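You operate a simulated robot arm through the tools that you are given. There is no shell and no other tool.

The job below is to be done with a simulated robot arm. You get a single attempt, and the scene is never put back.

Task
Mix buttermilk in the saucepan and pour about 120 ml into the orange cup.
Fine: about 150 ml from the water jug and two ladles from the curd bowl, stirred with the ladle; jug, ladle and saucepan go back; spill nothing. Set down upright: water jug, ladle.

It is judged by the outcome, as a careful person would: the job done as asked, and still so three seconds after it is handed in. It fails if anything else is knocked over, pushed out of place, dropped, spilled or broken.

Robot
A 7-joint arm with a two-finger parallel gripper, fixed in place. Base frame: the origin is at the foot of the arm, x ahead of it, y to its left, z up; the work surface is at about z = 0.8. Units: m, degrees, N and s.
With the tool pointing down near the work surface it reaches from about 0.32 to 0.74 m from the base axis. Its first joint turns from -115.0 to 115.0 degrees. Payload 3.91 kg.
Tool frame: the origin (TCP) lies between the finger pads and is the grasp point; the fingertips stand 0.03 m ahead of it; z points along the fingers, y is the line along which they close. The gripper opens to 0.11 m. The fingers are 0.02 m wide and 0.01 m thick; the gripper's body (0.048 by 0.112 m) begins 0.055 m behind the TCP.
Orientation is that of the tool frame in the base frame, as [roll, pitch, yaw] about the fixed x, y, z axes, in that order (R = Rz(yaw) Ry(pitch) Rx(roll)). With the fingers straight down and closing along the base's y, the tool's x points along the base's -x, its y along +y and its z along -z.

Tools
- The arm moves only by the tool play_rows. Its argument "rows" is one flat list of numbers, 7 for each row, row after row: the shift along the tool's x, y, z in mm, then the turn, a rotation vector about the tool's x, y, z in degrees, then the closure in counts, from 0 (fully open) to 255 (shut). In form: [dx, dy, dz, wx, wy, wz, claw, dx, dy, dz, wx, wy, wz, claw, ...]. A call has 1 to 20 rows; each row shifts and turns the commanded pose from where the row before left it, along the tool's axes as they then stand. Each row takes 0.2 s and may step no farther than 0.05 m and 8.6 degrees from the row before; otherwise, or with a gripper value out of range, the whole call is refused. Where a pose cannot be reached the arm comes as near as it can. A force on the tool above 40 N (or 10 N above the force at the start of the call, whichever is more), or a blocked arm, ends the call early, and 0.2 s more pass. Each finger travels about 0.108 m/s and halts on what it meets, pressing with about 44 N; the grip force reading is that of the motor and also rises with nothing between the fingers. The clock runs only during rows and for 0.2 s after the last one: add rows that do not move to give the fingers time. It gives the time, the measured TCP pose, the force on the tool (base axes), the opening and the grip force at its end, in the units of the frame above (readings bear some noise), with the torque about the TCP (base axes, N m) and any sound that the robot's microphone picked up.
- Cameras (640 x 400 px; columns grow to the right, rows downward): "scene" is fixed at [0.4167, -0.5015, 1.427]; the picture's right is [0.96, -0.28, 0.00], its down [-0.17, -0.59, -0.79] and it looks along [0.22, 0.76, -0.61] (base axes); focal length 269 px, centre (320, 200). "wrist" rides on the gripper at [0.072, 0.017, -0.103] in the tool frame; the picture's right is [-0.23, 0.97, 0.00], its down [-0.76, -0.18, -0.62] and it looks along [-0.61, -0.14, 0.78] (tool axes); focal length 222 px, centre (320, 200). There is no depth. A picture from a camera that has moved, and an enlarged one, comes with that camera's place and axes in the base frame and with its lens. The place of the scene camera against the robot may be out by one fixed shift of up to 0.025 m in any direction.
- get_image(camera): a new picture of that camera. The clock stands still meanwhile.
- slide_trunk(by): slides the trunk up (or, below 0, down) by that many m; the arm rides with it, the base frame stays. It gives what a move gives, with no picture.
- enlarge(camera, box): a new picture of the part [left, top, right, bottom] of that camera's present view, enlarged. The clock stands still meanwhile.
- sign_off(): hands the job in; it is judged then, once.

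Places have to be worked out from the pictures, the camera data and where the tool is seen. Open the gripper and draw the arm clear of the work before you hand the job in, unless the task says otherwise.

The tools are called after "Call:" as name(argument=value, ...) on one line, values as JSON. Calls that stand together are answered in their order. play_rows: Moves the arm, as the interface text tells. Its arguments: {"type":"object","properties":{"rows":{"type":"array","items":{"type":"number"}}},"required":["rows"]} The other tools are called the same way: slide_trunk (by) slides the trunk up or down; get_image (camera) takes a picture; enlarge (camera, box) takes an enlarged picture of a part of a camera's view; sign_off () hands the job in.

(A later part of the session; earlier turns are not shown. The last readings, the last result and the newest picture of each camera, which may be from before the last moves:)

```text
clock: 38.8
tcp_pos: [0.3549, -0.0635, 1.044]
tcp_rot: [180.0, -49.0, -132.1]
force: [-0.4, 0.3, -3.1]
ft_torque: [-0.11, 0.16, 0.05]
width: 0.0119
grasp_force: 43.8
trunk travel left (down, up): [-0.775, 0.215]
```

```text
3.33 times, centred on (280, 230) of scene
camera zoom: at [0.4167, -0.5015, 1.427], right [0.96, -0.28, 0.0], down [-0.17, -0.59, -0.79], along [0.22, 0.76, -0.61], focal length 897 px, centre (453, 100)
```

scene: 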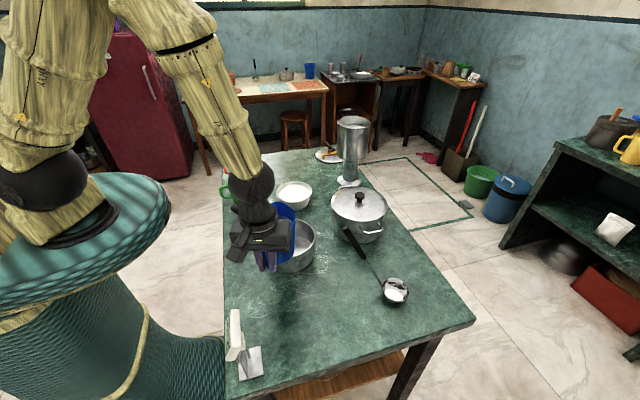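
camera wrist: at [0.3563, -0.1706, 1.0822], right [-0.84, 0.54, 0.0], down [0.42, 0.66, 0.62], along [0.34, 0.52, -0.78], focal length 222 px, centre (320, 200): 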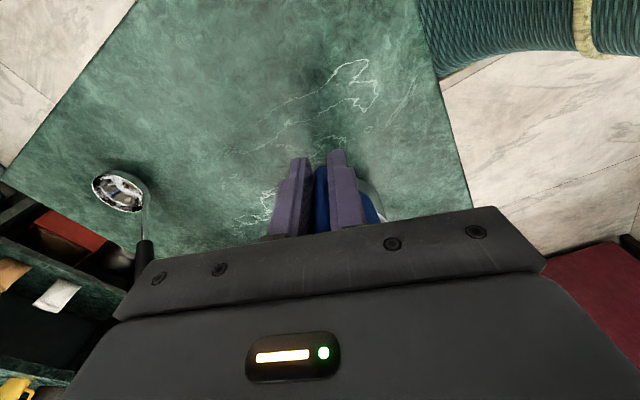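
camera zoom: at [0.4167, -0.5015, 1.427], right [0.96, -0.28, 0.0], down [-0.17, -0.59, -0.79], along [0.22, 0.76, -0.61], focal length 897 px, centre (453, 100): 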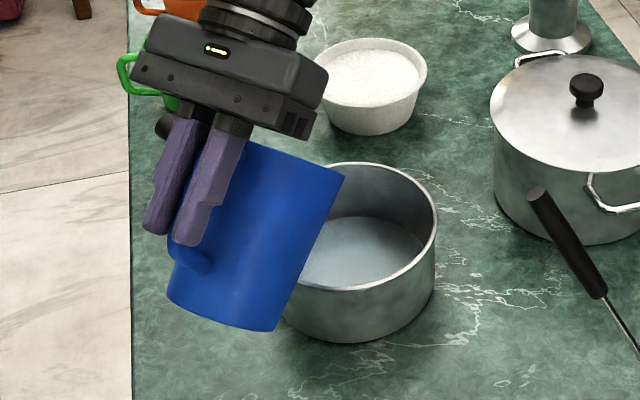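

Mean ~3.84 N, so roughly 105–110 ml is out. I go to 52°, hold, then come upright to weigh precisely by torque.

Call:
play_rows(rows=[1.18, 0, -3.81, 0, 1.5, 0, 255, 1.18, 0, -3.81, 0, 1.5, 0, 255, 0, 0, 0, 0, 0, 0, 255, 0, 0, 0, 0, 0, 0, 255, 0, 0, 0, 0, 0, 0, 255, 0, 0, 0, 0, 0, 0, 255, 0, 0, 0, 0, 0, 0, 255])

Call:
enlarge(camera="scene", box=[220, 170, 340, 290])

```text
clock: 40.4
tcp_pos: [0.3569, -0.0594, 1.0513]
tcp_rot: [-179.9, -52.0, -132.1]
force: [0.4, 0.4, -4.2]
ft_torque: [-0.07, 0.07, 0.01]
width: 0.0116
grasp_force: 44.0
trunk travel left (down, up): [-0.775, 0.215]
```

```text
3.33 times, centred on (280, 230) of scene
camera zoom: at [0.4167, -0.5015, 1.427], right [0.96, -0.28, 0.0], down [-0.17, -0.59, -0.79], along [0.22, 0.76, -0.61], focal length 897 px, centre (453, 100)
```

zoom: 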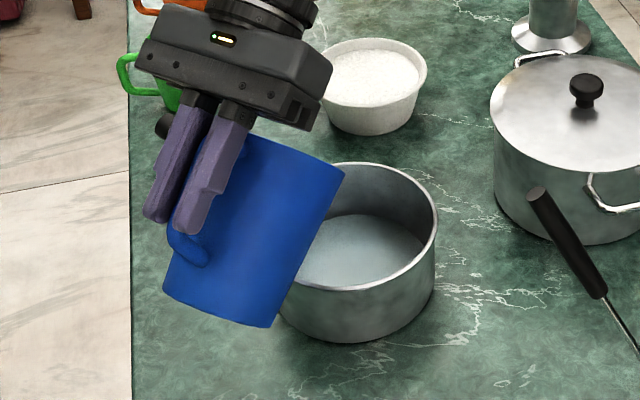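

Return upright about the spout while raising 60 mm so the jug clears the pan rim.

Call:
play_rows(rows=[5.62, 0, 2.53, 0, -4, 0, 255, 5.08, 0, 1.89, 0, -4, 0, 255, 4.5, 0, 1.29, 0, -4, 0, 255, 3.87, 0, 0.73, 0, -4, 0, 255, 3.21, 0, 0.21, 0, -4, 0, 255, -3.84, 0, 9.92, 0, -4, 0, 255, -3.84, 0, 9.92, 0, -4, 0, 255, -3.84, 0, 9.92, 0, -4, 0, 255, -3.84, 0, 9.92, 0, -4, 0, 255, -3.84, 0, 9.92, 0, -4, 0, 255, -3.84, 0, 9.92, 0, -4, 0, 255, -3.84, 0, 9.92, 0, -4, 0, 255, -1.9, 0, 5, 0, -2, 0, 255, -1.9, 0, 5, 0, -2, 0, 255, 0, 0, 0, 0, 0, 0, 255, 0, 0, 0, 0, 0, 0, 255, 0, 0, 0, 0, 0, 0, 255, 0, 0, 0, 0, 0, 0, 255])

Call:
play_rows(rows=[0, 0, 0, 0, 0, 0, 255])

Call:
play_rows(rows=[0, 0, 0, 0, 0, 0, 255])

Call:
play_rows(rows=[0, 0, 0, 0, 0, 0, 255])

Call:
play_rows(rows=[0, 0, 0, 0, 0, 0, 255])

Call:
play_rows(rows=[0, 0, 0, 0, 0, 0, 255])

Call:
play_rows(rows=[0, 0, 0, 0, 0, 0, 255])

Call:
enlarge(camera="scene", box=[220, 170, 340, 290])

```text
clock: 44.2
tcp_pos: [0.3482, -0.0717, 0.9785]
tcp_rot: [-180.0, 0.0, -132.2]
force: [-0.7, -0.5, -3.5]
ft_torque: [-0.19, 0.17, 0.03]
width: 0.0118
grasp_force: 43.9
trunk travel left (down, up): [-0.775, 0.215]
```

```text
clock: 44.6
tcp_pos: [0.3482, -0.0714, 0.9795]
tcp_rot: [-180.0, -0.1, -132.1]
force: [0.1, 0.5, -3.4]
ft_torque: [-0.21, 0.21, 0.01]
width: 0.0118
grasp_force: 43.6
trunk travel left (down, up): [-0.775, 0.215]
```

```text
clock: 45.0
tcp_pos: [0.3479, -0.0722, 0.9786]
tcp_rot: [179.9, 0.0, -132.1]
force: [0.1, 1.0, -3.0]
ft_torque: [-0.18, 0.2, -0.01]
width: 0.0116
grasp_force: 43.7
trunk travel left (down, up): [-0.775, 0.215]
```

```text
clock: 45.4
tcp_pos: [0.3466, -0.0729, 0.9797]
tcp_rot: [-180.0, 0.0, -132.1]
force: [-1.0, 0.5, -3.9]
ft_torque: [-0.21, 0.19, -0.01]
width: 0.0119
grasp_force: 44.2
trunk travel left (down, up): [-0.775, 0.215]
```

```text
clock: 45.8
tcp_pos: [0.3474, -0.0722, 0.9791]
tcp_rot: [-180.0, 0.0, -132.2]
force: [0.4, -0.1, -3.5]
ft_torque: [-0.23, 0.18, 0.0]
width: 0.0118
grasp_force: 43.5
trunk travel left (down, up): [-0.775, 0.215]
```

```text
clock: 46.2
tcp_pos: [0.3474, -0.0735, 0.9793]
tcp_rot: [180.0, 0.1, -132.1]
force: [-0.3, 0.2, -2.4]
ft_torque: [-0.22, 0.21, -0.04]
width: 0.0115
grasp_force: 44.0
trunk travel left (down, up): [-0.775, 0.215]
```

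```text
clock: 46.6
tcp_pos: [0.3473, -0.0716, 0.9798]
tcp_rot: [179.9, 0.1, -132.1]
force: [0.6, 0.7, -3.4]
ft_torque: [-0.21, 0.19, -0.02]
width: 0.0117
grasp_force: 43.8
trunk travel left (down, up): [-0.775, 0.215]
```

```text
3.33 times, centred on (280, 230) of scene
camera zoom: at [0.4167, -0.5015, 1.427], right [0.96, -0.28, 0.0], down [-0.17, -0.59, -0.79], along [0.22, 0.76, -0.61], focal length 897 px, centre (453, 100)
```

zoom: 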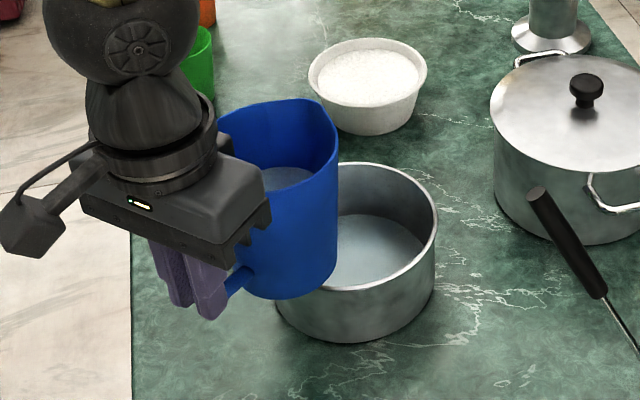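

Torque says about 137 ml and force about 165 ml, so combined close to 145–150 ml is in the pan—good. I carry the jug back above its original spot at the original yaw.

Call:
play_rows(rows=[4, -9, 0, 0, 0, 0, 255, 8.5, -18.8, 0, 0, 0, 0, 255, 9, -20, 0, 0, 0, 0, 255, 9, -20, 0, 0, 0, 0, 255, 9, -20, 0, 0, 0, 2, 255, 9, -20, 0, 0, 0, 5, 255, 7, -15, 0, 0, 0, 6, 255, 4, -8, 0, 0, 0, 6, 255, 0, 0, 0, 0, 0, 5, 255, 0, 0, 0, 0, 0, 3.6, 255, 0, 0, 0, 0, 0, 0, 255, 0, 0, 0, 0, 0, 0, 255])

Call:
get_image(camera="scene")

```text
clock: 49.2
tcp_pos: [0.4005, -0.205, 0.9795]
tcp_rot: [-180.0, 0.0, -159.8]
force: [-1.2, 0.5, -3.7]
ft_torque: [-0.08, 0.24, 0.0]
width: 0.0116
grasp_force: 44.1
trunk travel left (down, up): [-0.775, 0.215]
```

```text
taken
```

scene: 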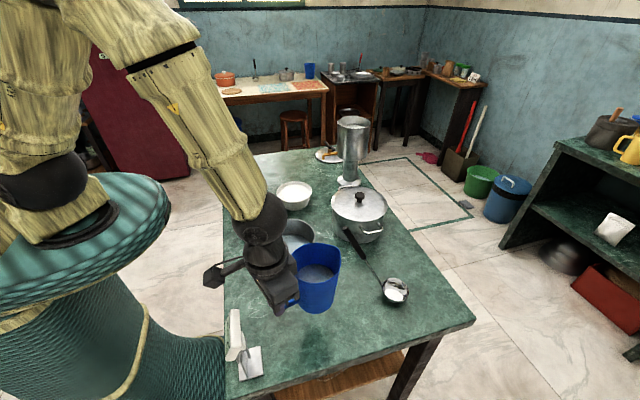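

Nearly at the pick spot; I correct 5 mm and lower gently until contact.

Call:
play_rows(rows=[-5.5, -1, 15, 0, 0, 0, 255, 0, 0, 25, 0, 0, 0, 255, 0, 0, 22, 0, 0, 0, 255, 0, 0, 18, 0, 0, 0, 255, 0, 0, 12, 0, 0, 0, 255, 0, 0, 6, 0, 0, 0, 255, 0, 0, 3, 0, 0, 0, 255, 0, 0, 1.5, 0, 0, 0, 255, 0, 0, 0, 0, 0, 0, 255])

Call:
enlarge(camera="scene", box=[240, 235, 360, 355])

```text
clock: 51.2
tcp_pos: [0.4068, -0.2049, 0.8774]
tcp_rot: [-180.0, 0.0, -159.7]
force: [-0.9, -0.9, -2.6]
ft_torque: [-0.04, 0.16, -0.06]
width: 0.0118
grasp_force: 43.6
trunk travel left (down, up): [-0.775, 0.215]
```

```text
3.33 times, centred on (300, 295) of scene
camera zoom: at [0.4167, -0.5015, 1.427], right [0.96, -0.28, 0.0], down [-0.17, -0.59, -0.79], along [0.22, 0.76, -0.61], focal length 897 px, centre (387, -117)
```

zoom: 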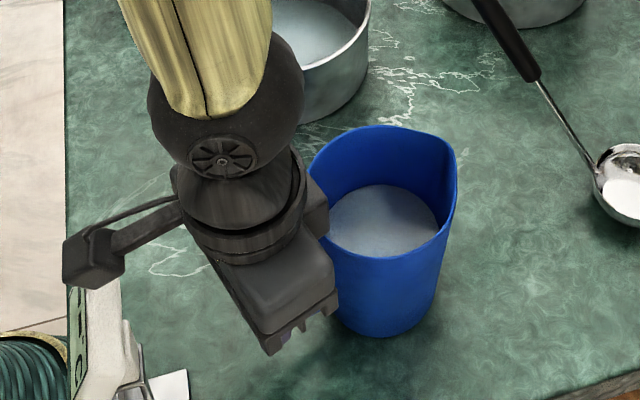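

Torque is dropping, so the base has begun to touch. I lower 1–2 mm more to seat it.

Call:
play_rows(rows=[0, 0, 1, 0, 0, 0, 255, 0, 0, 1, 0, 0, 0, 255, 0, 0, 0, 0, 0, 0, 255])

```text
clock: 52.0
tcp_pos: [0.4061, -0.2041, 0.876]
tcp_rot: [-179.9, 0.1, -159.8]
force: [-3.6, -2.5, 16.9]
ft_torque: [0.93, -1.27, -0.02]
width: 0.0119
grasp_force: 44.0
trunk travel left (down, up): [-0.775, 0.215]
```

Firmly seated (about 17 N up). I ease back 1 mm and open slowly.

Call:
play_rows(rows=[0, 0, -0.8, 0, 0, 0, 255, 0, 0, 0, 0, 0, 0, 255])

Call:
play_rows(rows=[0, 0, 0, 0, 0, 0, 225, 0, 0, 0, 0, 0, 0, 215, 0, 0, 0, 0, 0, 0, 195, 0, 0, 0, 0, 0, 0, 170, 0, 0, 0, 0, 0, 0, 150, 0, 0, 0, 0, 0, 0, 150])

Call:
enlarge(camera="scene", box=[240, 235, 360, 355])

Call:
enlarge(camera="wrist", box=[200, 90, 440, 250])

```text
clock: 52.6
tcp_pos: [0.4057, -0.2046, 0.8752]
tcp_rot: [179.9, 0.1, -159.9]
force: [-0.8, -2.5, 9.9]
ft_torque: [0.4, -1.23, -0.17]
width: 0.0117
grasp_force: 44.1
trunk travel left (down, up): [-0.775, 0.215]
```

```text
clock: 54.0
tcp_pos: [0.4062, -0.2047, 0.8763]
tcp_rot: [-180.0, 0.0, -159.8]
force: [0.2, 0.2, -0.3]
ft_torque: [-0.01, 0.01, 0.01]
width: 0.0453
grasp_force: 0.1
trunk travel left (down, up): [-0.775, 0.215]
```

```text
3.33 times, centred on (300, 295) of scene
camera zoom: at [0.4167, -0.5015, 1.427], right [0.96, -0.28, 0.0], down [-0.17, -0.59, -0.79], along [0.22, 0.76, -0.61], focal length 897 px, centre (387, -117)
```

zoom: 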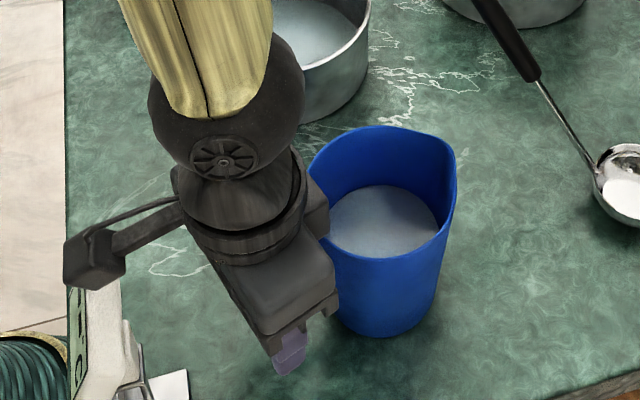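

```text
2.50 times, centred on (320, 170) of wrist
camera zoom: at [0.3313, -0.214, 0.9794], right [-0.12, 0.99, 0.0], down [0.78, 0.1, 0.62], along [0.62, 0.08, -0.78], focal length 555 px, centre (320, 275)
```

zoom: 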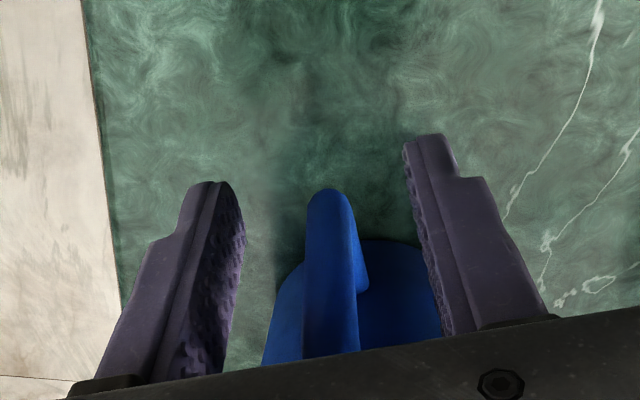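

Jug is back upright and free. I raise straight up, open the hand, and swing the yaw to −33° to look at the ladle closely.

Call:
play_rows(rows=[0, 0, -20, 0, 0, 0, 150, 0, 0, -45, 0, 0, 0, 150, 0, 0, -45, 0, 0, 0, 150, 0, 0, -45, 0, 0, 0, 150, 0, 0, -45, 0, 0, 0, 120, 0, 0, -45, 0, 0, 0, 120, 0, 0, 0, 0, 0, 8, 90, 0, 20, 0, 0, 0, 8, 90, 0, 20, 0, 0, 0, 8, 90, 0, 20, 0, 0, 0, 8, 90, 0, 20, 0, 0, 0, 8, 90, 0, 20, 0, 0, 0, 7, 90, 0, 20, 0, 0, 0, 6, 90, 0, 0, 0, 0, 0, 0, 90])

Call:
get_image(camera="wrist")

Call:
get_image(camera="scene")

```text
clock: 57.0
tcp_pos: [0.4206, -0.0889, 1.1222]
tcp_rot: [180.0, 0.1, 147.1]
force: [0.1, 0.2, 0.2]
ft_torque: [0.02, 0.0, 0.02]
width: 0.0712
grasp_force: 0.0
trunk travel left (down, up): [-0.775, 0.215]
```

```text
taken
camera wrist: at [0.3678, -0.0353, 1.2256], right [0.72, 0.69, 0.0], down [0.54, -0.56, 0.62], along [0.43, -0.45, -0.78], focal length 222 px, centre (320, 200)
```

wrist: 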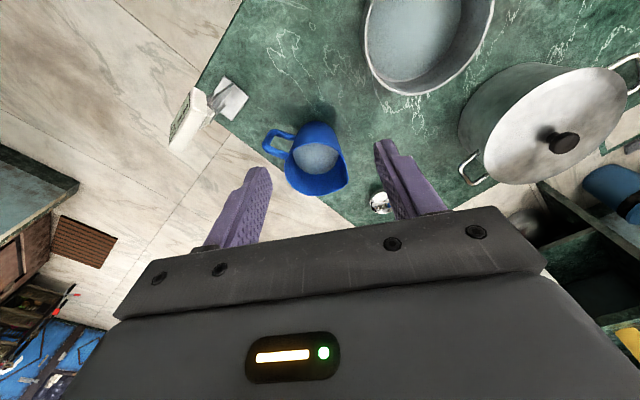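

```text
taken
```

scene: 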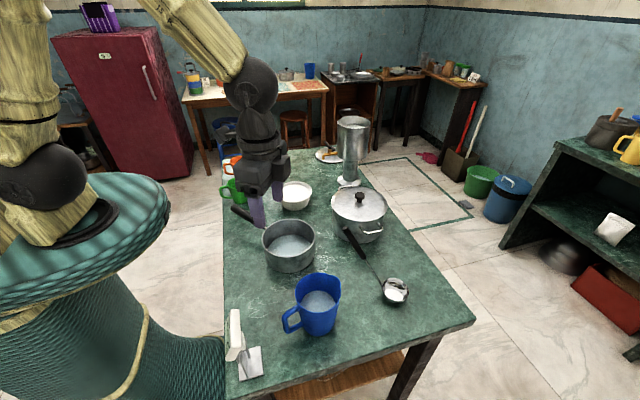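

The ladle handle is hidden behind the finger here. I tilt the hand 33° to match the handle's slope and back off along it for a clear look.

Call:
play_rows(rows=[0, 0, 0, 0, -8.25, 0, 90, 0, 0, 0, 0, -8.25, 0, 90, 0, 0, 0, 0, -8.25, 0, 90, 0, 0, 0, 0, -8.25, 0, 90, -16, 29, 1.5, 0, 0, 0, 90, -16, 29, 1.5, 0, 0, 0, 90, -16, 29, 1.5, 0, 0, 0, 90, 0, 0, 0, 0, 0, 0, 90])

Call:
get_image(camera="wrist")

Call:
enlarge(camera="scene", box=[300, 200, 420, 320])

```text
clock: 58.8
tcp_pos: [0.5031, -0.0391, 1.143]
tcp_rot: [-180.0, 33.0, 147.2]
force: [-0.2, -0.3, -0.1]
ft_torque: [-0.01, 0.06, 0.01]
width: 0.0713
grasp_force: 0.1
trunk travel left (down, up): [-0.775, 0.215]
```

```text
taken
camera wrist: at [0.4131, 0.0378, 1.1903], right [0.69, 0.72, 0.12], down [0.16, -0.31, 0.94], along [0.71, -0.62, -0.33], focal length 222 px, centre (320, 200)
```

wrist: 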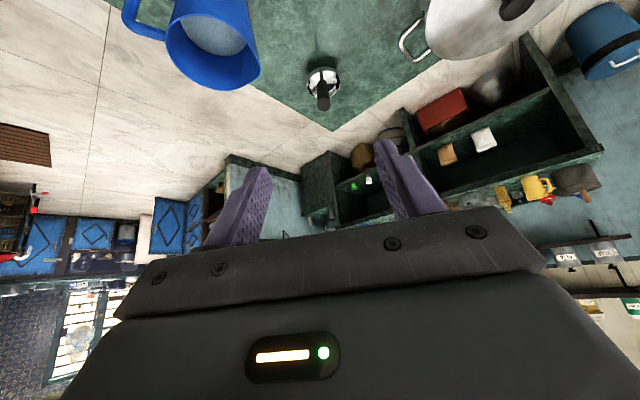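

```text
3.33 times, centred on (360, 260) of scene
camera zoom: at [0.4167, -0.5015, 1.427], right [0.96, -0.28, 0.0], down [-0.17, -0.59, -0.79], along [0.22, 0.76, -0.61], focal length 897 px, centre (187, 0)
```

zoom: 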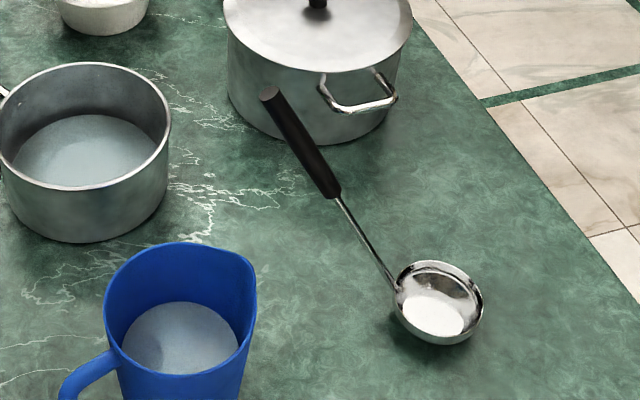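

Zooming on the ladle in this view.

Call:
enlarge(camera="wrist", box=[270, 50, 380, 120])

```text
5.71 times, centred on (325, 85) of wrist
camera zoom: at [0.4131, 0.0378, 1.1903], right [0.69, 0.72, 0.12], down [0.16, -0.31, 0.94], along [0.71, -0.62, -0.33], focal length 1269 px, centre (291, 857)
```

zoom: 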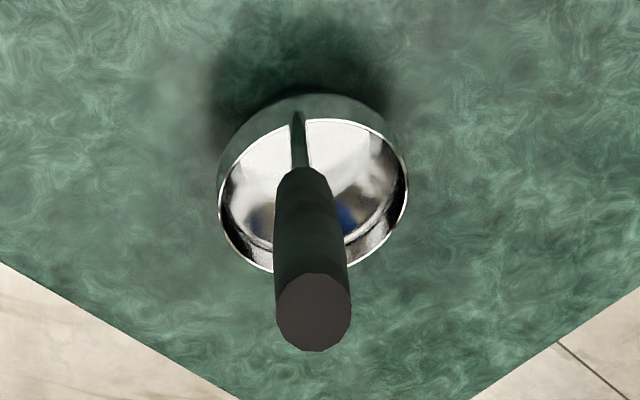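

I am looking almost straight down the handle axis: its end is at (0.579,−0.083,1.009) and the bowl centre near (0.695,−0.159), both cameras agreeing. I advance 150 mm along the tool axis and check alignment.

Call:
play_rows(rows=[0, 1.3, 40, 0, 0, 0, 130, 0, 1.3, 40, 0, 0, 0, 140, 0, 1.3, 35, 0, 0, 0, 150, 0, 0, 25, 0, 0, 0, 150, 0, 0, 0, 0, 0, 0, 150])

Call:
enlarge(camera="wrist", box=[200, 90, 440, 250])

Call:
enlarge(camera="scene", box=[300, 180, 420, 300])

```text
clock: 60.0
tcp_pos: [0.5695, -0.074, 1.0248]
tcp_rot: [180.0, 33.0, 147.3]
force: [-0.2, 0.1, -0.3]
ft_torque: [0.01, 0.03, 0.0]
width: 0.0454
grasp_force: 0.0
trunk travel left (down, up): [-0.775, 0.215]
```

```text
2.50 times, centred on (320, 170) of wrist
camera zoom: at [0.4798, 0.0018, 1.0721], right [0.69, 0.72, 0.12], down [0.16, -0.31, 0.94], along [0.71, -0.62, -0.33], focal length 555 px, centre (320, 275)
```

zoom: 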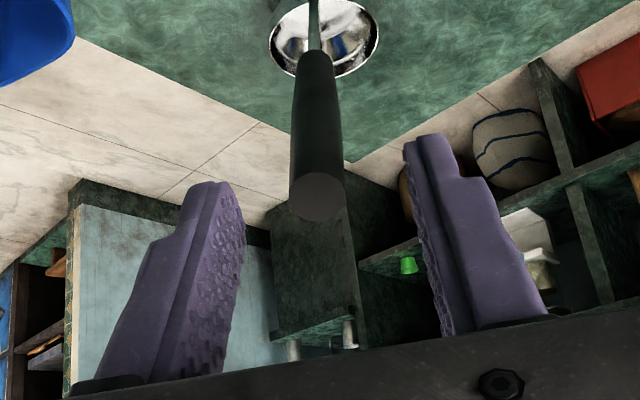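

```text
3.33 times, centred on (360, 240) of scene
camera zoom: at [0.4167, -0.5015, 1.427], right [0.96, -0.28, 0.0], down [-0.17, -0.59, -0.79], along [0.22, 0.76, -0.61], focal length 897 px, centre (187, 67)
```

zoom: 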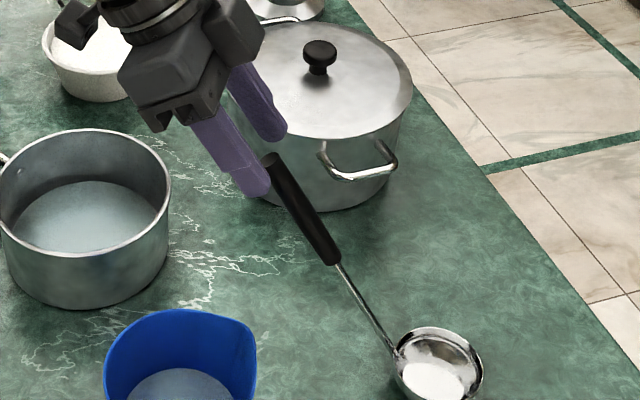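

Perfectly aligned. Advance 56 mm so the handle end lies inside the fingers, then close gently.

Call:
play_rows(rows=[0, 0, 25, 0, 0, 0, 150, 0, 0, 20, 0, 0, 0, 150, 0, 0, 11, 0, 0, 0, 150, 0, 0, 0, 0, 0, 0, 150])

Call:
enlarge(camera="wrist", box=[200, 90, 440, 250])

Call:
enlarge(camera="scene", box=[300, 180, 420, 300])

```text
clock: 61.0
tcp_pos: [0.5952, -0.0933, 0.9771]
tcp_rot: [180.0, 33.0, 147.3]
force: [1.2, 0.1, -0.2]
ft_torque: [-0.02, -0.03, 0.01]
width: 0.0449
grasp_force: 0.1
trunk travel left (down, up): [-0.775, 0.215]
```

```text
2.50 times, centred on (320, 170) of wrist
camera zoom: at [0.5054, -0.0157, 1.0246], right [0.69, 0.72, 0.12], down [0.16, -0.31, 0.94], along [0.71, -0.62, -0.33], focal length 555 px, centre (320, 275)
```

zoom: 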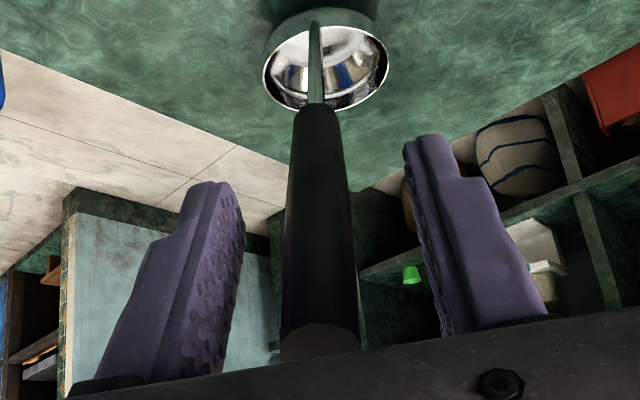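

```text
3.33 times, centred on (360, 240) of scene
camera zoom: at [0.4167, -0.5015, 1.427], right [0.96, -0.28, 0.0], down [-0.17, -0.59, -0.79], along [0.22, 0.76, -0.61], focal length 897 px, centre (187, 67)
```

zoom: 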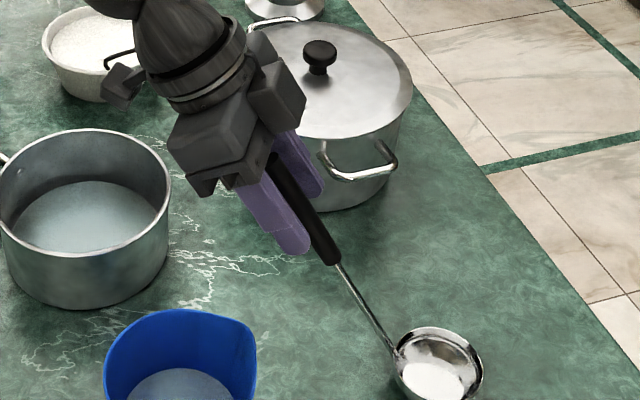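

Handle is centred between the fingers. Closing in steps.

Call:
play_rows(rows=[0, 0, 0, 0, 0, 0, 180, 0, 0, 0, 0, 0, 0, 200, 0, 0, 0, 0, 0, 0, 215, 0, 0, 0, 0, 0, 0, 235, 0, 0, 0, 0, 0, 0, 255, 0, 0, 0, 0, 0, 0, 255, 0, 0, 0, 0, 0, 0, 255])

Call:
enlarge(camera="wrist", box=[200, 60, 440, 220])

Call:
enlarge(camera="scene", box=[300, 180, 420, 300])

```text
clock: 62.6
tcp_pos: [0.5957, -0.092, 0.9766]
tcp_rot: [-180.0, 32.9, 147.4]
force: [0.6, -0.1, 0.0]
ft_torque: [-0.06, -0.07, 0.01]
width: 0.0157
grasp_force: 43.9
trunk travel left (down, up): [-0.775, 0.215]
```

```text
2.50 times, centred on (320, 140) of wrist
camera zoom: at [0.5054, -0.0156, 1.0247], right [0.69, 0.72, 0.12], down [0.16, -0.31, 0.94], along [0.71, -0.62, -0.33], focal length 555 px, centre (320, 350)
```

zoom: 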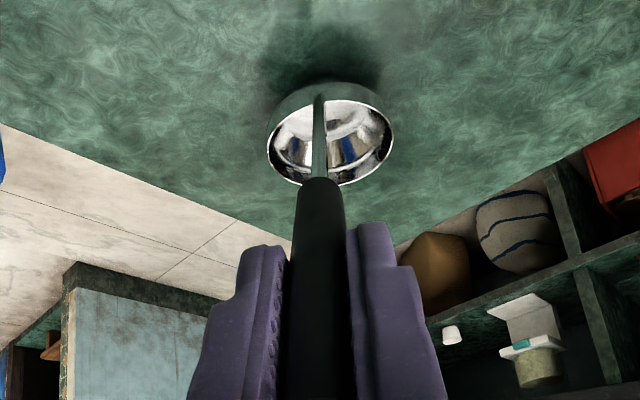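

```text
3.33 times, centred on (360, 240) of scene
camera zoom: at [0.4167, -0.5015, 1.427], right [0.96, -0.28, 0.0], down [-0.17, -0.59, -0.79], along [0.22, 0.76, -0.61], focal length 897 px, centre (187, 67)
```

zoom: 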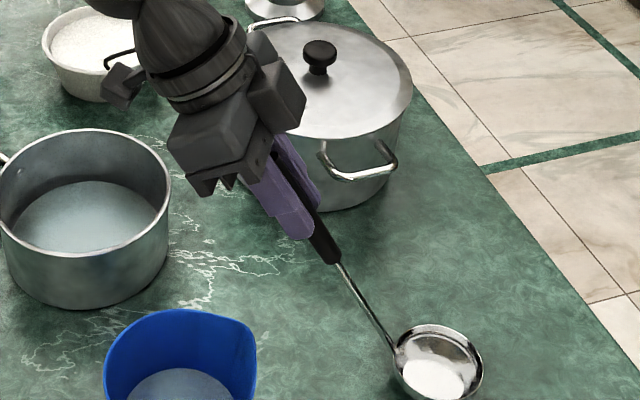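

Ladle is gripped (15.7 mm). I lift it slowly and straight up, then check it and measure its bowl.

Call:
play_rows(rows=[-2.7, 0, -4.2, 0, 0, 0, 255, -5.4, 0, -8.4, 0, 0, 0, 255, -11, 0, -17, 0, 0, 0, 255, -16, 0, -25, 0, 0, 0, 255, -16, 0, -25, 0, 0, 0, 255, -16, 0, -25, 0, 0, 0, 255, -12, 0, -18.5, 0, 0, 0, 255, -6, 0, -9, 0, 0, 0, 255, 0, 0, 0, 0, 0, 0, 255])

Call:
enlarge(camera="scene", box=[320, 150, 440, 270])

Call:
enlarge(camera="wrist", box=[200, 60, 440, 220])

```text
clock: 64.6
tcp_pos: [0.5947, -0.0923, 1.1355]
tcp_rot: [180.0, 32.9, 147.4]
force: [-0.7, 0.6, -1.6]
ft_torque: [0.03, 0.1, 0.02]
width: 0.0157
grasp_force: 43.7
trunk travel left (down, up): [-0.775, 0.215]
```

```text
3.33 times, centred on (380, 210) of scene
camera zoom: at [0.4167, -0.5015, 1.427], right [0.96, -0.28, 0.0], down [-0.17, -0.59, -0.79], along [0.22, 0.76, -0.61], focal length 897 px, centre (120, 167)
```

zoom: 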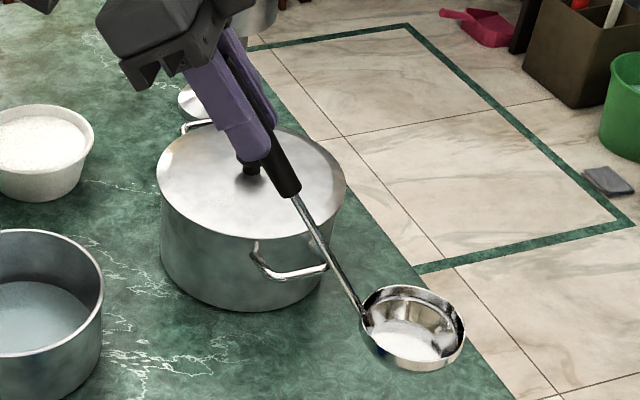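

```text
2.50 times, centred on (320, 140) of wrist
camera zoom: at [0.5053, -0.0157, 1.1831], right [0.69, 0.72, 0.12], down [0.16, -0.31, 0.94], along [0.71, -0.62, -0.33], focal length 555 px, centre (320, 350)
```

zoom: 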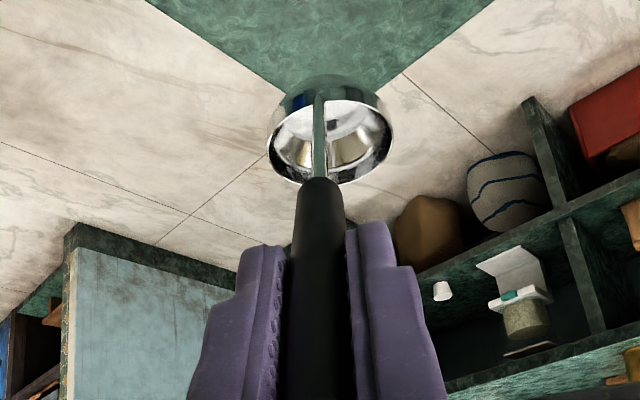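

The ladle holds rigidly; its weight is about 1.3 N. Curd bowl centre is (0.530, 0.296) with rim z≈0.86 from both cameras; I carry the ladle over there at height.

Call:
play_rows(rows=[13, 12, -8.5, 0, 0, 0, 255, 26.6, 24.4, -17.25, 0, 0, 0, 255, 26.6, 24.4, -17.25, 0, 0, 0, 255, 26.6, 24.4, -17.25, 0, 0, 0, 255, 26.6, 24.4, -17.25, 0, 0, 0, 255, 26.6, 24.4, -17.25, 0, 0, 0, 255, 26.6, 24.4, -17.25, 0, 0, 0, 255, 26.6, 24.4, -17.25, 0, 0, 0, 255, 26.6, 24.4, -17.25, 0, 0, 0, 255, 26.6, 24.4, -17.25, 0, 0, 0, 255, 26.6, 24.4, -17.25, 0, 0, 0, 255, 26.6, 24.4, -17.25, 0, 0, 0, 255, 13, 12, -8.5, 0, 0, 0, 255, 0, 0, 0, 0, 0, 0, 255])

Call:
enlarge(camera="scene", box=[220, 110, 340, 230])

Call:
get_image(camera="wrist")

```text
clock: 67.6
tcp_pos: [0.4339, 0.359, 1.1353]
tcp_rot: [180.0, 32.9, 147.2]
force: [-0.1, -0.7, -0.3]
ft_torque: [0.06, 0.08, 0.0]
width: 0.0157
grasp_force: 43.7
trunk travel left (down, up): [-0.775, 0.215]
```

```text
3.33 times, centred on (280, 170) of scene
camera zoom: at [0.4167, -0.5015, 1.427], right [0.96, -0.28, 0.0], down [-0.17, -0.59, -0.79], along [0.22, 0.76, -0.61], focal length 897 px, centre (453, 300)
```

zoom: 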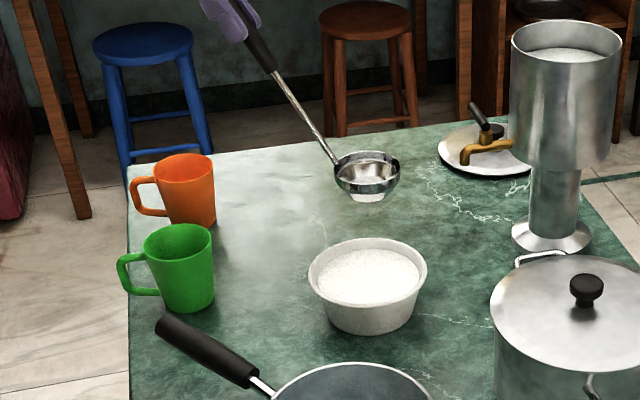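

```text
taken
camera wrist: at [0.3446, 0.4365, 1.1825], right [0.69, 0.72, 0.12], down [0.16, -0.31, 0.94], along [0.71, -0.62, -0.33], focal length 222 px, centre (320, 200)
```

wrist: 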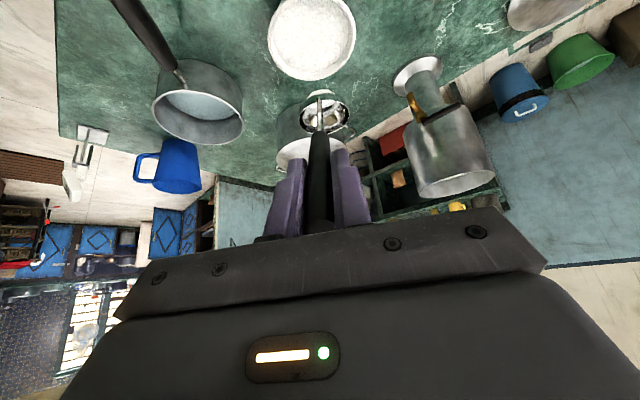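

Ladle bowl is centred above the curd bowl within a few mm. I lower 110 mm and check from the scene camera.

Call:
play_rows(rows=[8, 0, 12.6, 0, 0, 0, 255, 13.6, 0, 21, 0, 0, 0, 255, 13.6, 0, 21, 0, 0, 0, 255, 13.6, 0, 21, 0, 0, 0, 255, 8, 0, 12.6, 0, 0, 0, 255, 2.7, 0, 4.2, 0, 0, 0, 255, 0, 0, 0, 0, 0, 0, 255])

Call:
enlarge(camera="scene", box=[254, 150, 334, 230])

Call:
enlarge(camera="wrist", box=[220, 0, 420, 130])

```text
clock: 69.2
tcp_pos: [0.4339, 0.3571, 1.0256]
tcp_rot: [180.0, 33.0, 147.1]
force: [0.0, -0.3, -1.0]
ft_torque: [0.08, 0.1, 0.0]
width: 0.0158
grasp_force: 44.3
trunk travel left (down, up): [-0.775, 0.215]
```

```text
5.00 times, centred on (294, 190) of scene
camera zoom: at [0.4167, -0.5015, 1.427], right [0.96, -0.28, 0.0], down [-0.17, -0.59, -0.79], along [0.22, 0.76, -0.61], focal length 1346 px, centre (450, 250)
```

zoom: 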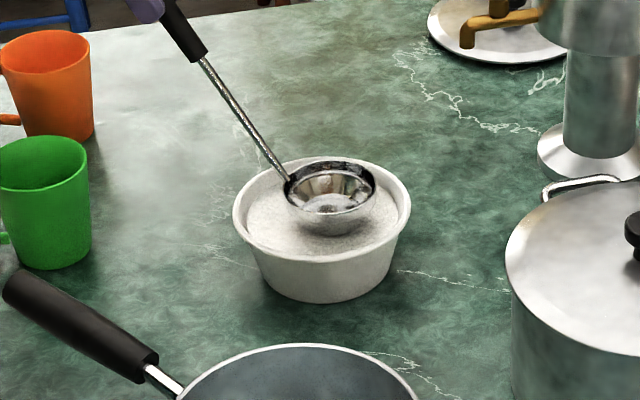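

```text
3.08 times, centred on (320, 65) of wrist
camera zoom: at [0.3445, 0.4355, 1.0721], right [0.69, 0.72, 0.12], down [0.16, -0.31, 0.94], along [0.71, -0.63, -0.33], focal length 684 px, centre (320, 615)
```

zoom: 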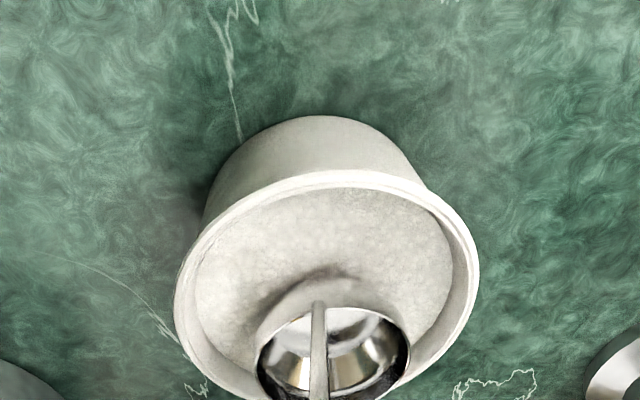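

Well centred; the ladle's bottom is just at the curd surface. I lower in small steps, monitoring force, to sink the rim below the surface.

Call:
play_rows(rows=[3.8, 0, 5.9, 0, 0, 0, 255, 3.8, 0, 5.9, 0, 0, 0, 255, 3.8, 0, 5.9, 0, 0, 0, 255, 2.7, 0, 4.2, 0, 0, 0, 255, 2.2, 0, 3.4, 0, 0, 0, 255, 0, 0, 0, 0, 0, 0, 255])

Call:
enlarge(camera="scene", box=[254, 150, 334, 230])

Call:
enlarge(camera="wrist", box=[220, 0, 420, 130])

```text
clock: 70.6
tcp_pos: [0.4335, 0.3592, 0.9954]
tcp_rot: [180.0, 33.0, 147.3]
force: [0.3, -0.5, -1.2]
ft_torque: [0.08, 0.09, 0.02]
width: 0.0156
grasp_force: 43.7
trunk travel left (down, up): [-0.775, 0.215]
```

```text
5.00 times, centred on (294, 190) of scene
camera zoom: at [0.4167, -0.5015, 1.427], right [0.96, -0.28, 0.0], down [-0.17, -0.59, -0.79], along [0.22, 0.76, -0.61], focal length 1346 px, centre (450, 250)
```

zoom: 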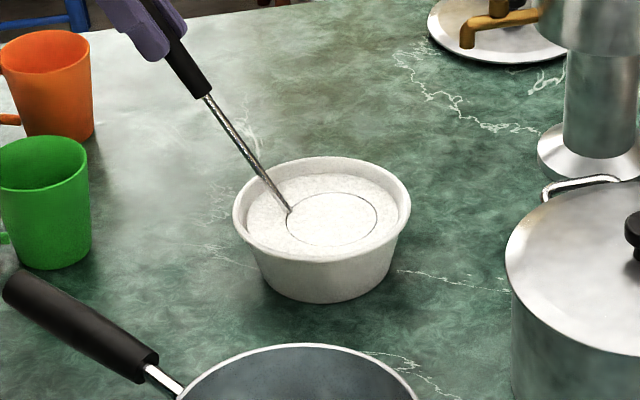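

```text
3.08 times, centred on (320, 65) of wrist
camera zoom: at [0.3442, 0.4353, 1.0428], right [0.69, 0.72, 0.12], down [0.16, -0.31, 0.94], along [0.71, -0.62, -0.33], focal length 684 px, centre (320, 615)
```

zoom: 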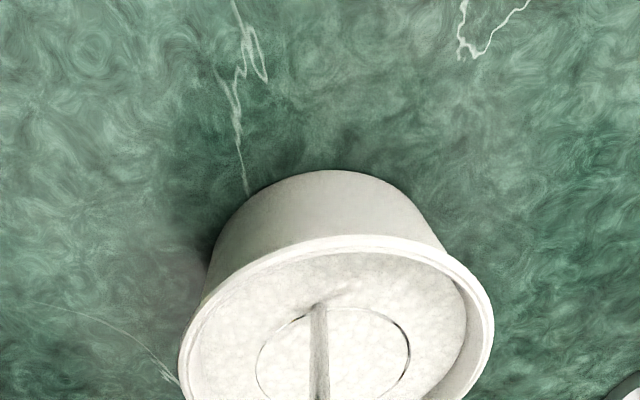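

The ladle filled; its rim is just at the curd surface. I lift slowly and vertically, then check the fill and weight.

Call:
play_rows(rows=[-1.6, 0, -2.5, 0, 0, 0, 255, -2.7, 0, -4.2, 0, 0, 0, 255, -3.8, 0, -5.9, 0, 0, 0, 255, -5.4, 0, -8.4, 0, 0, 0, 255, -5.4, 0, -8.4, 0, 0, 0, 255, -5.4, 0, -8.4, 0, 0, 0, 255, -5.4, 0, -8.4, 0, 0, 0, 255, -2.7, 0, -4.2, 0, 0, 0, 255, 0, 0, 0, 0, 0, 0, 255])

Call:
enlarge(camera="scene", box=[254, 140, 334, 220])

Call:
enlarge(camera="wrist", box=[220, 50, 420, 180])

```text
clock: 72.6
tcp_pos: [0.434, 0.3592, 1.0558]
tcp_rot: [-180.0, 33.0, 147.3]
force: [0.1, 0.0, -1.5]
ft_torque: [0.04, 0.08, -0.03]
width: 0.0155
grasp_force: 43.8
trunk travel left (down, up): [-0.775, 0.215]
```

```text
5.00 times, centred on (294, 180) of scene
camera zoom: at [0.4167, -0.5015, 1.427], right [0.96, -0.28, 0.0], down [-0.17, -0.59, -0.79], along [0.22, 0.76, -0.61], focal length 1346 px, centre (450, 300)
```

zoom: 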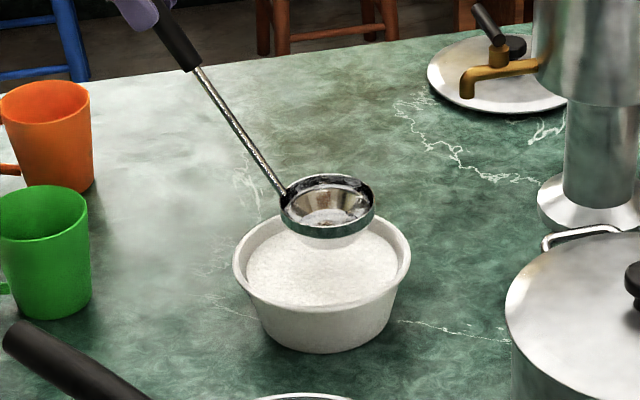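

```text
3.08 times, centred on (320, 115) of wrist
camera zoom: at [0.3444, 0.4356, 1.1033], right [0.69, 0.72, 0.12], down [0.16, -0.31, 0.94], along [0.71, -0.62, -0.33], focal length 684 px, centre (320, 462)
```

zoom: 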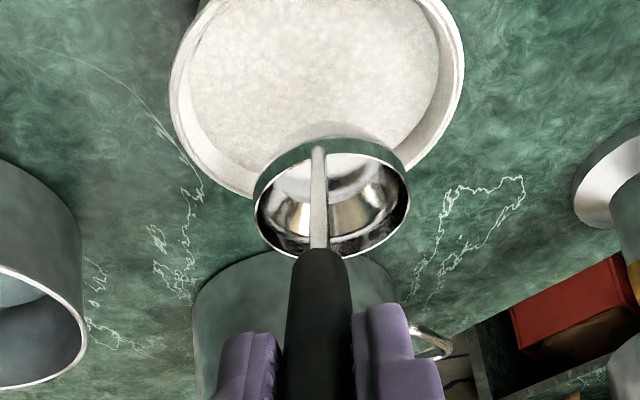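

It came up empty—the rim was only just at the surface. I go down again about 8–9 mm deeper and dwell.

Call:
play_rows(rows=[5.4, 0, 8.4, 0, 0, 0, 255, 8.2, 0, 12.6, 0, 0, 0, 255, 8.2, 0, 12.6, 0, 0, 0, 255, 5.4, 0, 8.4, 0, 0, 0, 255, 5.4, 0, 8.4, 0, 0, 0, 255, 2.7, 0, 4.2, 0, 0, 0, 255, 1.6, 0, 2.5, 0, 0, 0, 255, 0, 0, 0, 0, 0, 0, 255, 0, 0, 0, 0, 0, 0, 255, 0, 0, 0, 0, 0, 0, 255])

Call:
enlarge(camera="scene", box=[254, 150, 334, 230])

```text
clock: 74.8
tcp_pos: [0.4349, 0.3583, 0.9864]
tcp_rot: [180.0, 33.0, 147.3]
force: [0.4, -0.4, -1.6]
ft_torque: [0.09, 0.16, 0.0]
width: 0.0159
grasp_force: 43.9
trunk travel left (down, up): [-0.775, 0.215]
```

```text
5.00 times, centred on (294, 190) of scene
camera zoom: at [0.4167, -0.5015, 1.427], right [0.96, -0.28, 0.0], down [-0.17, -0.59, -0.79], along [0.22, 0.76, -0.61], focal length 1346 px, centre (450, 250)
```

zoom: 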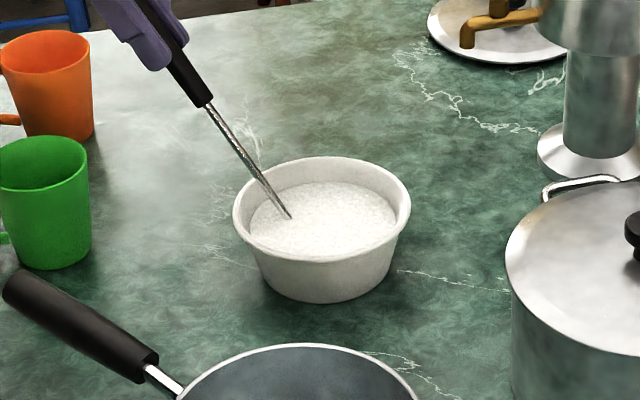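

Now fully submerged, and the torque rose to 0.18 N m, so it seems filled. I lift slowly.

Call:
play_rows(rows=[-1.1, 0, -1.7, 0, 0, 0, 255, -1.6, 0, -2.5, 0, 0, 0, 255, -2.2, 0, -3.4, 0, 0, 0, 255, -2.7, 0, -4.2, 0, 0, 0, 255, -3.3, 0, -5, 0, 0, 0, 255, -4.3, 0, -6.7, 0, 0, 0, 255, -4.3, 0, -6.7, 0, 0, 0, 255, -4.3, 0, -6.7, 0, 0, 0, 255, -4.3, 0, -6.7, 0, 0, 0, 255, -4.3, 0, -6.7, 0, 0, 0, 255, -2.7, 0, -4.2, 0, 0, 0, 255, -1.6, 0, -2.5, 0, 0, 0, 255, 0, 0, 0, 0, 0, 0, 255, 0, 0, 0, 0, 0, 0, 255])

Call:
enlarge(camera="scene", box=[254, 140, 334, 220])

Call:
enlarge(camera="wrist", box=[220, 50, 420, 180])

```text
clock: 77.8
tcp_pos: [0.4341, 0.3585, 1.0541]
tcp_rot: [-179.9, 33.0, 147.3]
force: [0.7, 0.8, -2.9]
ft_torque: [0.09, 0.18, 0.0]
width: 0.0158
grasp_force: 44.2
trunk travel left (down, up): [-0.775, 0.215]
```

```text
5.00 times, centred on (294, 180) of scene
camera zoom: at [0.4167, -0.5015, 1.427], right [0.96, -0.28, 0.0], down [-0.17, -0.59, -0.79], along [0.22, 0.76, -0.61], focal length 1346 px, centre (450, 300)
```

zoom: 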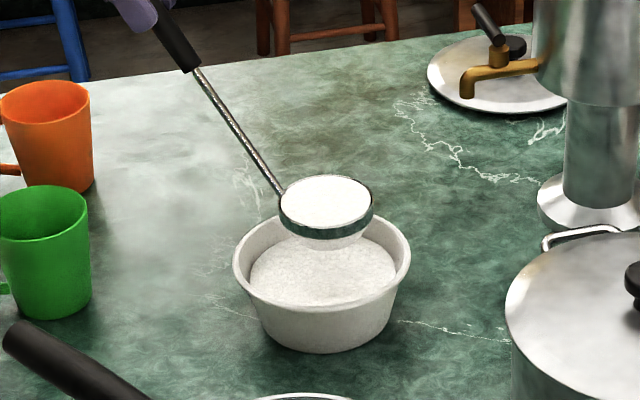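

```text
3.08 times, centred on (320, 115) of wrist
camera zoom: at [0.3437, 0.436, 1.1025], right [0.69, 0.72, 0.12], down [0.16, -0.31, 0.94], along [0.71, -0.62, -0.33], focal length 684 px, centre (320, 462)
```

zoom: 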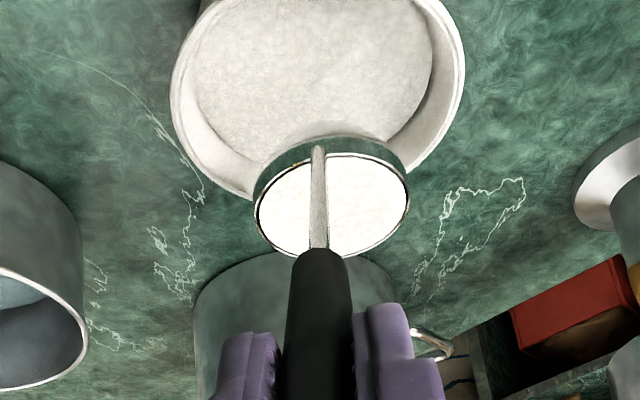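

The ladle is full (about 75 g of curd by torque). I raise 25 mm gently and yaw the ladle to −60° about its own bowl, still above the curd bowl.

Call:
play_rows(rows=[-1.6, 0, -2.5, 0, 0, 0, 255, -3.3, 0, -5, 0, 0, 0, 255, -3.8, 0, -5.9, 0, 0, 0, 255, -3.3, 0, -5, 0, 0, 0, 255, -1.6, 0, -2.5, 0, 0, 0, 255, -0.07, 3.15, 0.04, 0.817, 0, 1.258, 255, -0.14, 6.3, 0.09, 1.634, 0, 2.516, 255, -0.14, 6.3, 0.09, 1.634, 0, 2.516, 255, -0.14, 6.3, 0.09, 1.634, 0, 2.516, 255, -0.14, 6.3, 0.09, 1.634, 0, 2.516, 255, -0.14, 6.3, 0.09, 1.634, 0, 2.516, 255, -0.14, 6.3, 0.09, 1.634, 0, 2.516, 255, -0.14, 6.3, 0.09, 1.634, 0, 2.516, 255, -0.14, 6.3, 0.09, 1.634, 0, 2.516, 255, -0.07, 3.15, 0.04, 0.817, 0, 1.258, 255, 0, 0, 0, 0, 0, 0, 255])

Call:
enlarge(camera="scene", box=[254, 140, 334, 220])

```text
clock: 81.2
tcp_pos: [0.4734, 0.3974, 1.0808]
tcp_rot: [180.0, 33.0, 120.3]
force: [-0.4, 0.6, -2.0]
ft_torque: [0.2, 0.07, 0.02]
width: 0.0158
grasp_force: 43.9
trunk travel left (down, up): [-0.775, 0.215]
```

```text
5.00 times, centred on (294, 180) of scene
camera zoom: at [0.4167, -0.5015, 1.427], right [0.96, -0.28, 0.0], down [-0.17, -0.59, -0.79], along [0.22, 0.76, -0.61], focal length 1346 px, centre (450, 300)
```

zoom: 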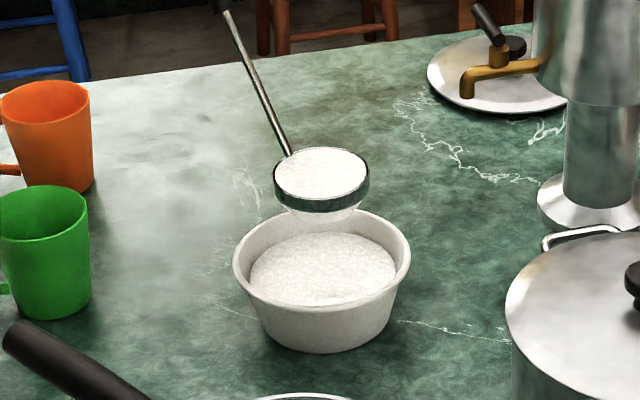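

Level and full still. Now a smooth, ramped translation to bring the ladle bowl over the pan.

Call:
play_rows(rows=[-2.16, -3.06, 1.4, 0, 0, 0, 255, -4.87, -6.89, 3.16, 0, 0, 0, 255, -7.57, -10.71, 4.91, 0, 0, 0, 255, -9.73, -13.77, 6.31, 0, 0, 0, 255, -11.36, -16.07, 7.37, 0, 0, 0, 255, -12.44, -17.6, 8.07, 0, 0, 0, 255, -12.44, -17.6, 8.07, 0, 0, 0, 255, -12.44, -17.6, 8.07, 0, 0, 0, 255, -12.44, -17.6, 8.07, 0, 0, 0, 255, -11.36, -16.07, 7.37, 0, 0, 0, 255, -9.73, -13.77, 6.31, 0, 0, 0, 255, -8.11, -11.48, 5.26, 0, 0, 0, 255, -5.95, -8.42, 3.86, 0, 0, 0, 255, -4.33, -6.12, 2.81, 0, 0, 0, 255, -2.7, -3.83, 1.75, 0, 0, 0, 255, -1.08, -1.53, 0.7, 0, 0, 0, 255, 0, 0, 0, 0, 0, 0, 255])

Call:
enlarge(camera="scene", box=[220, 150, 340, 270])

Call:
get_image(camera="wrist")

```text
clock: 84.8
tcp_pos: [0.3943, 0.1737, 1.0784]
tcp_rot: [180.0, 33.0, 120.2]
force: [-0.1, 0.3, -2.5]
ft_torque: [0.18, 0.11, 0.0]
width: 0.0159
grasp_force: 44.0
trunk travel left (down, up): [-0.775, 0.215]
```

```text
3.33 times, centred on (280, 210) of scene
camera zoom: at [0.4167, -0.5015, 1.427], right [0.96, -0.28, 0.0], down [-0.17, -0.59, -0.79], along [0.22, 0.76, -0.61], focal length 897 px, centre (453, 167)
```

zoom: 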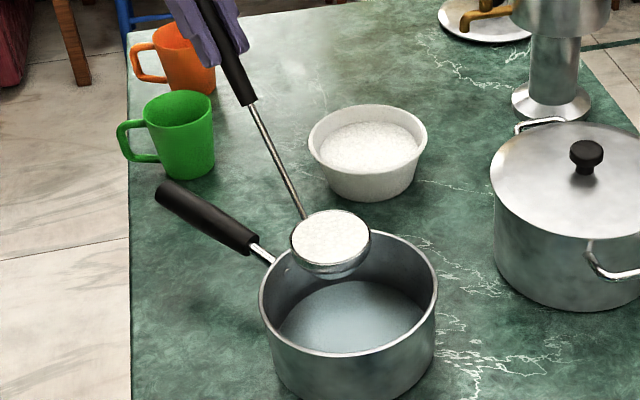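

```text
taken
camera wrist: at [0.35, 0.2829, 1.1262], right [0.94, 0.33, 0.12], down [0.0, -0.35, 0.94], along [0.35, -0.88, -0.33], focal length 222 px, centre (320, 200)
```

wrist: 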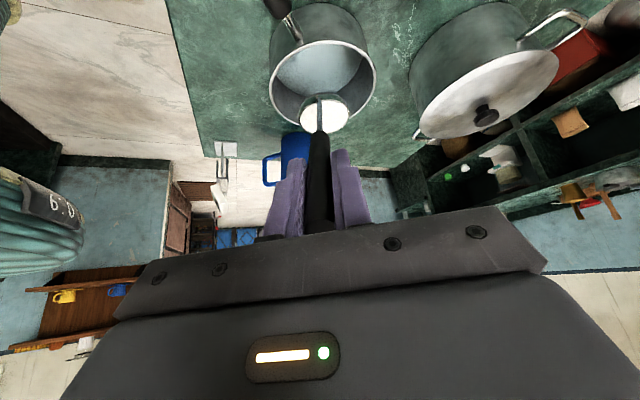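

Ladle bowl is centred over the pan (pan centre ≈ (0.463,0.065), rim radius 0.076). I tip it forward about its own bowl centre, in steps.

Call:
play_rows(rows=[-6.52, 0, -0.68, 0, 2, 0, 255, -6.52, 0, -0.68, 0, 2, 0, 255, -6.52, 0, -0.68, 0, 2, 0, 255, -6.52, 0, -0.68, 0, 2, 0, 255, -6.52, 0, -0.68, 0, 2, 0, 255, -6.52, 0, -0.68, 0, 2, 0, 255, -6.52, 0, -0.68, 0, 2, 0, 255, -6.52, 0, -0.68, 0, 2, 0, 255, -6.52, 0, -0.68, 0, 2, 0, 255, -6.52, 0, -0.68, 0, 2, 0, 255, 0, 0, 0, 0, 0, 0, 255])

Call:
enlarge(camera="scene", box=[220, 150, 340, 270])

```text
clock: 87.2
tcp_pos: [0.4228, 0.1249, 1.1118]
tcp_rot: [180.0, 12.9, 120.3]
force: [-0.6, 0.2, -1.5]
ft_torque: [0.05, 0.04, -0.02]
width: 0.0157
grasp_force: 43.8
trunk travel left (down, up): [-0.775, 0.215]
```

```text
3.33 times, centred on (280, 210) of scene
camera zoom: at [0.4167, -0.5015, 1.427], right [0.96, -0.28, 0.0], down [-0.17, -0.59, -0.79], along [0.22, 0.76, -0.61], focal length 897 px, centre (453, 167)
```

zoom: 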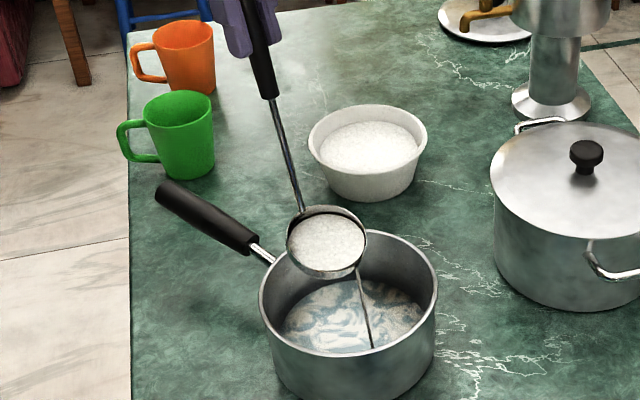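

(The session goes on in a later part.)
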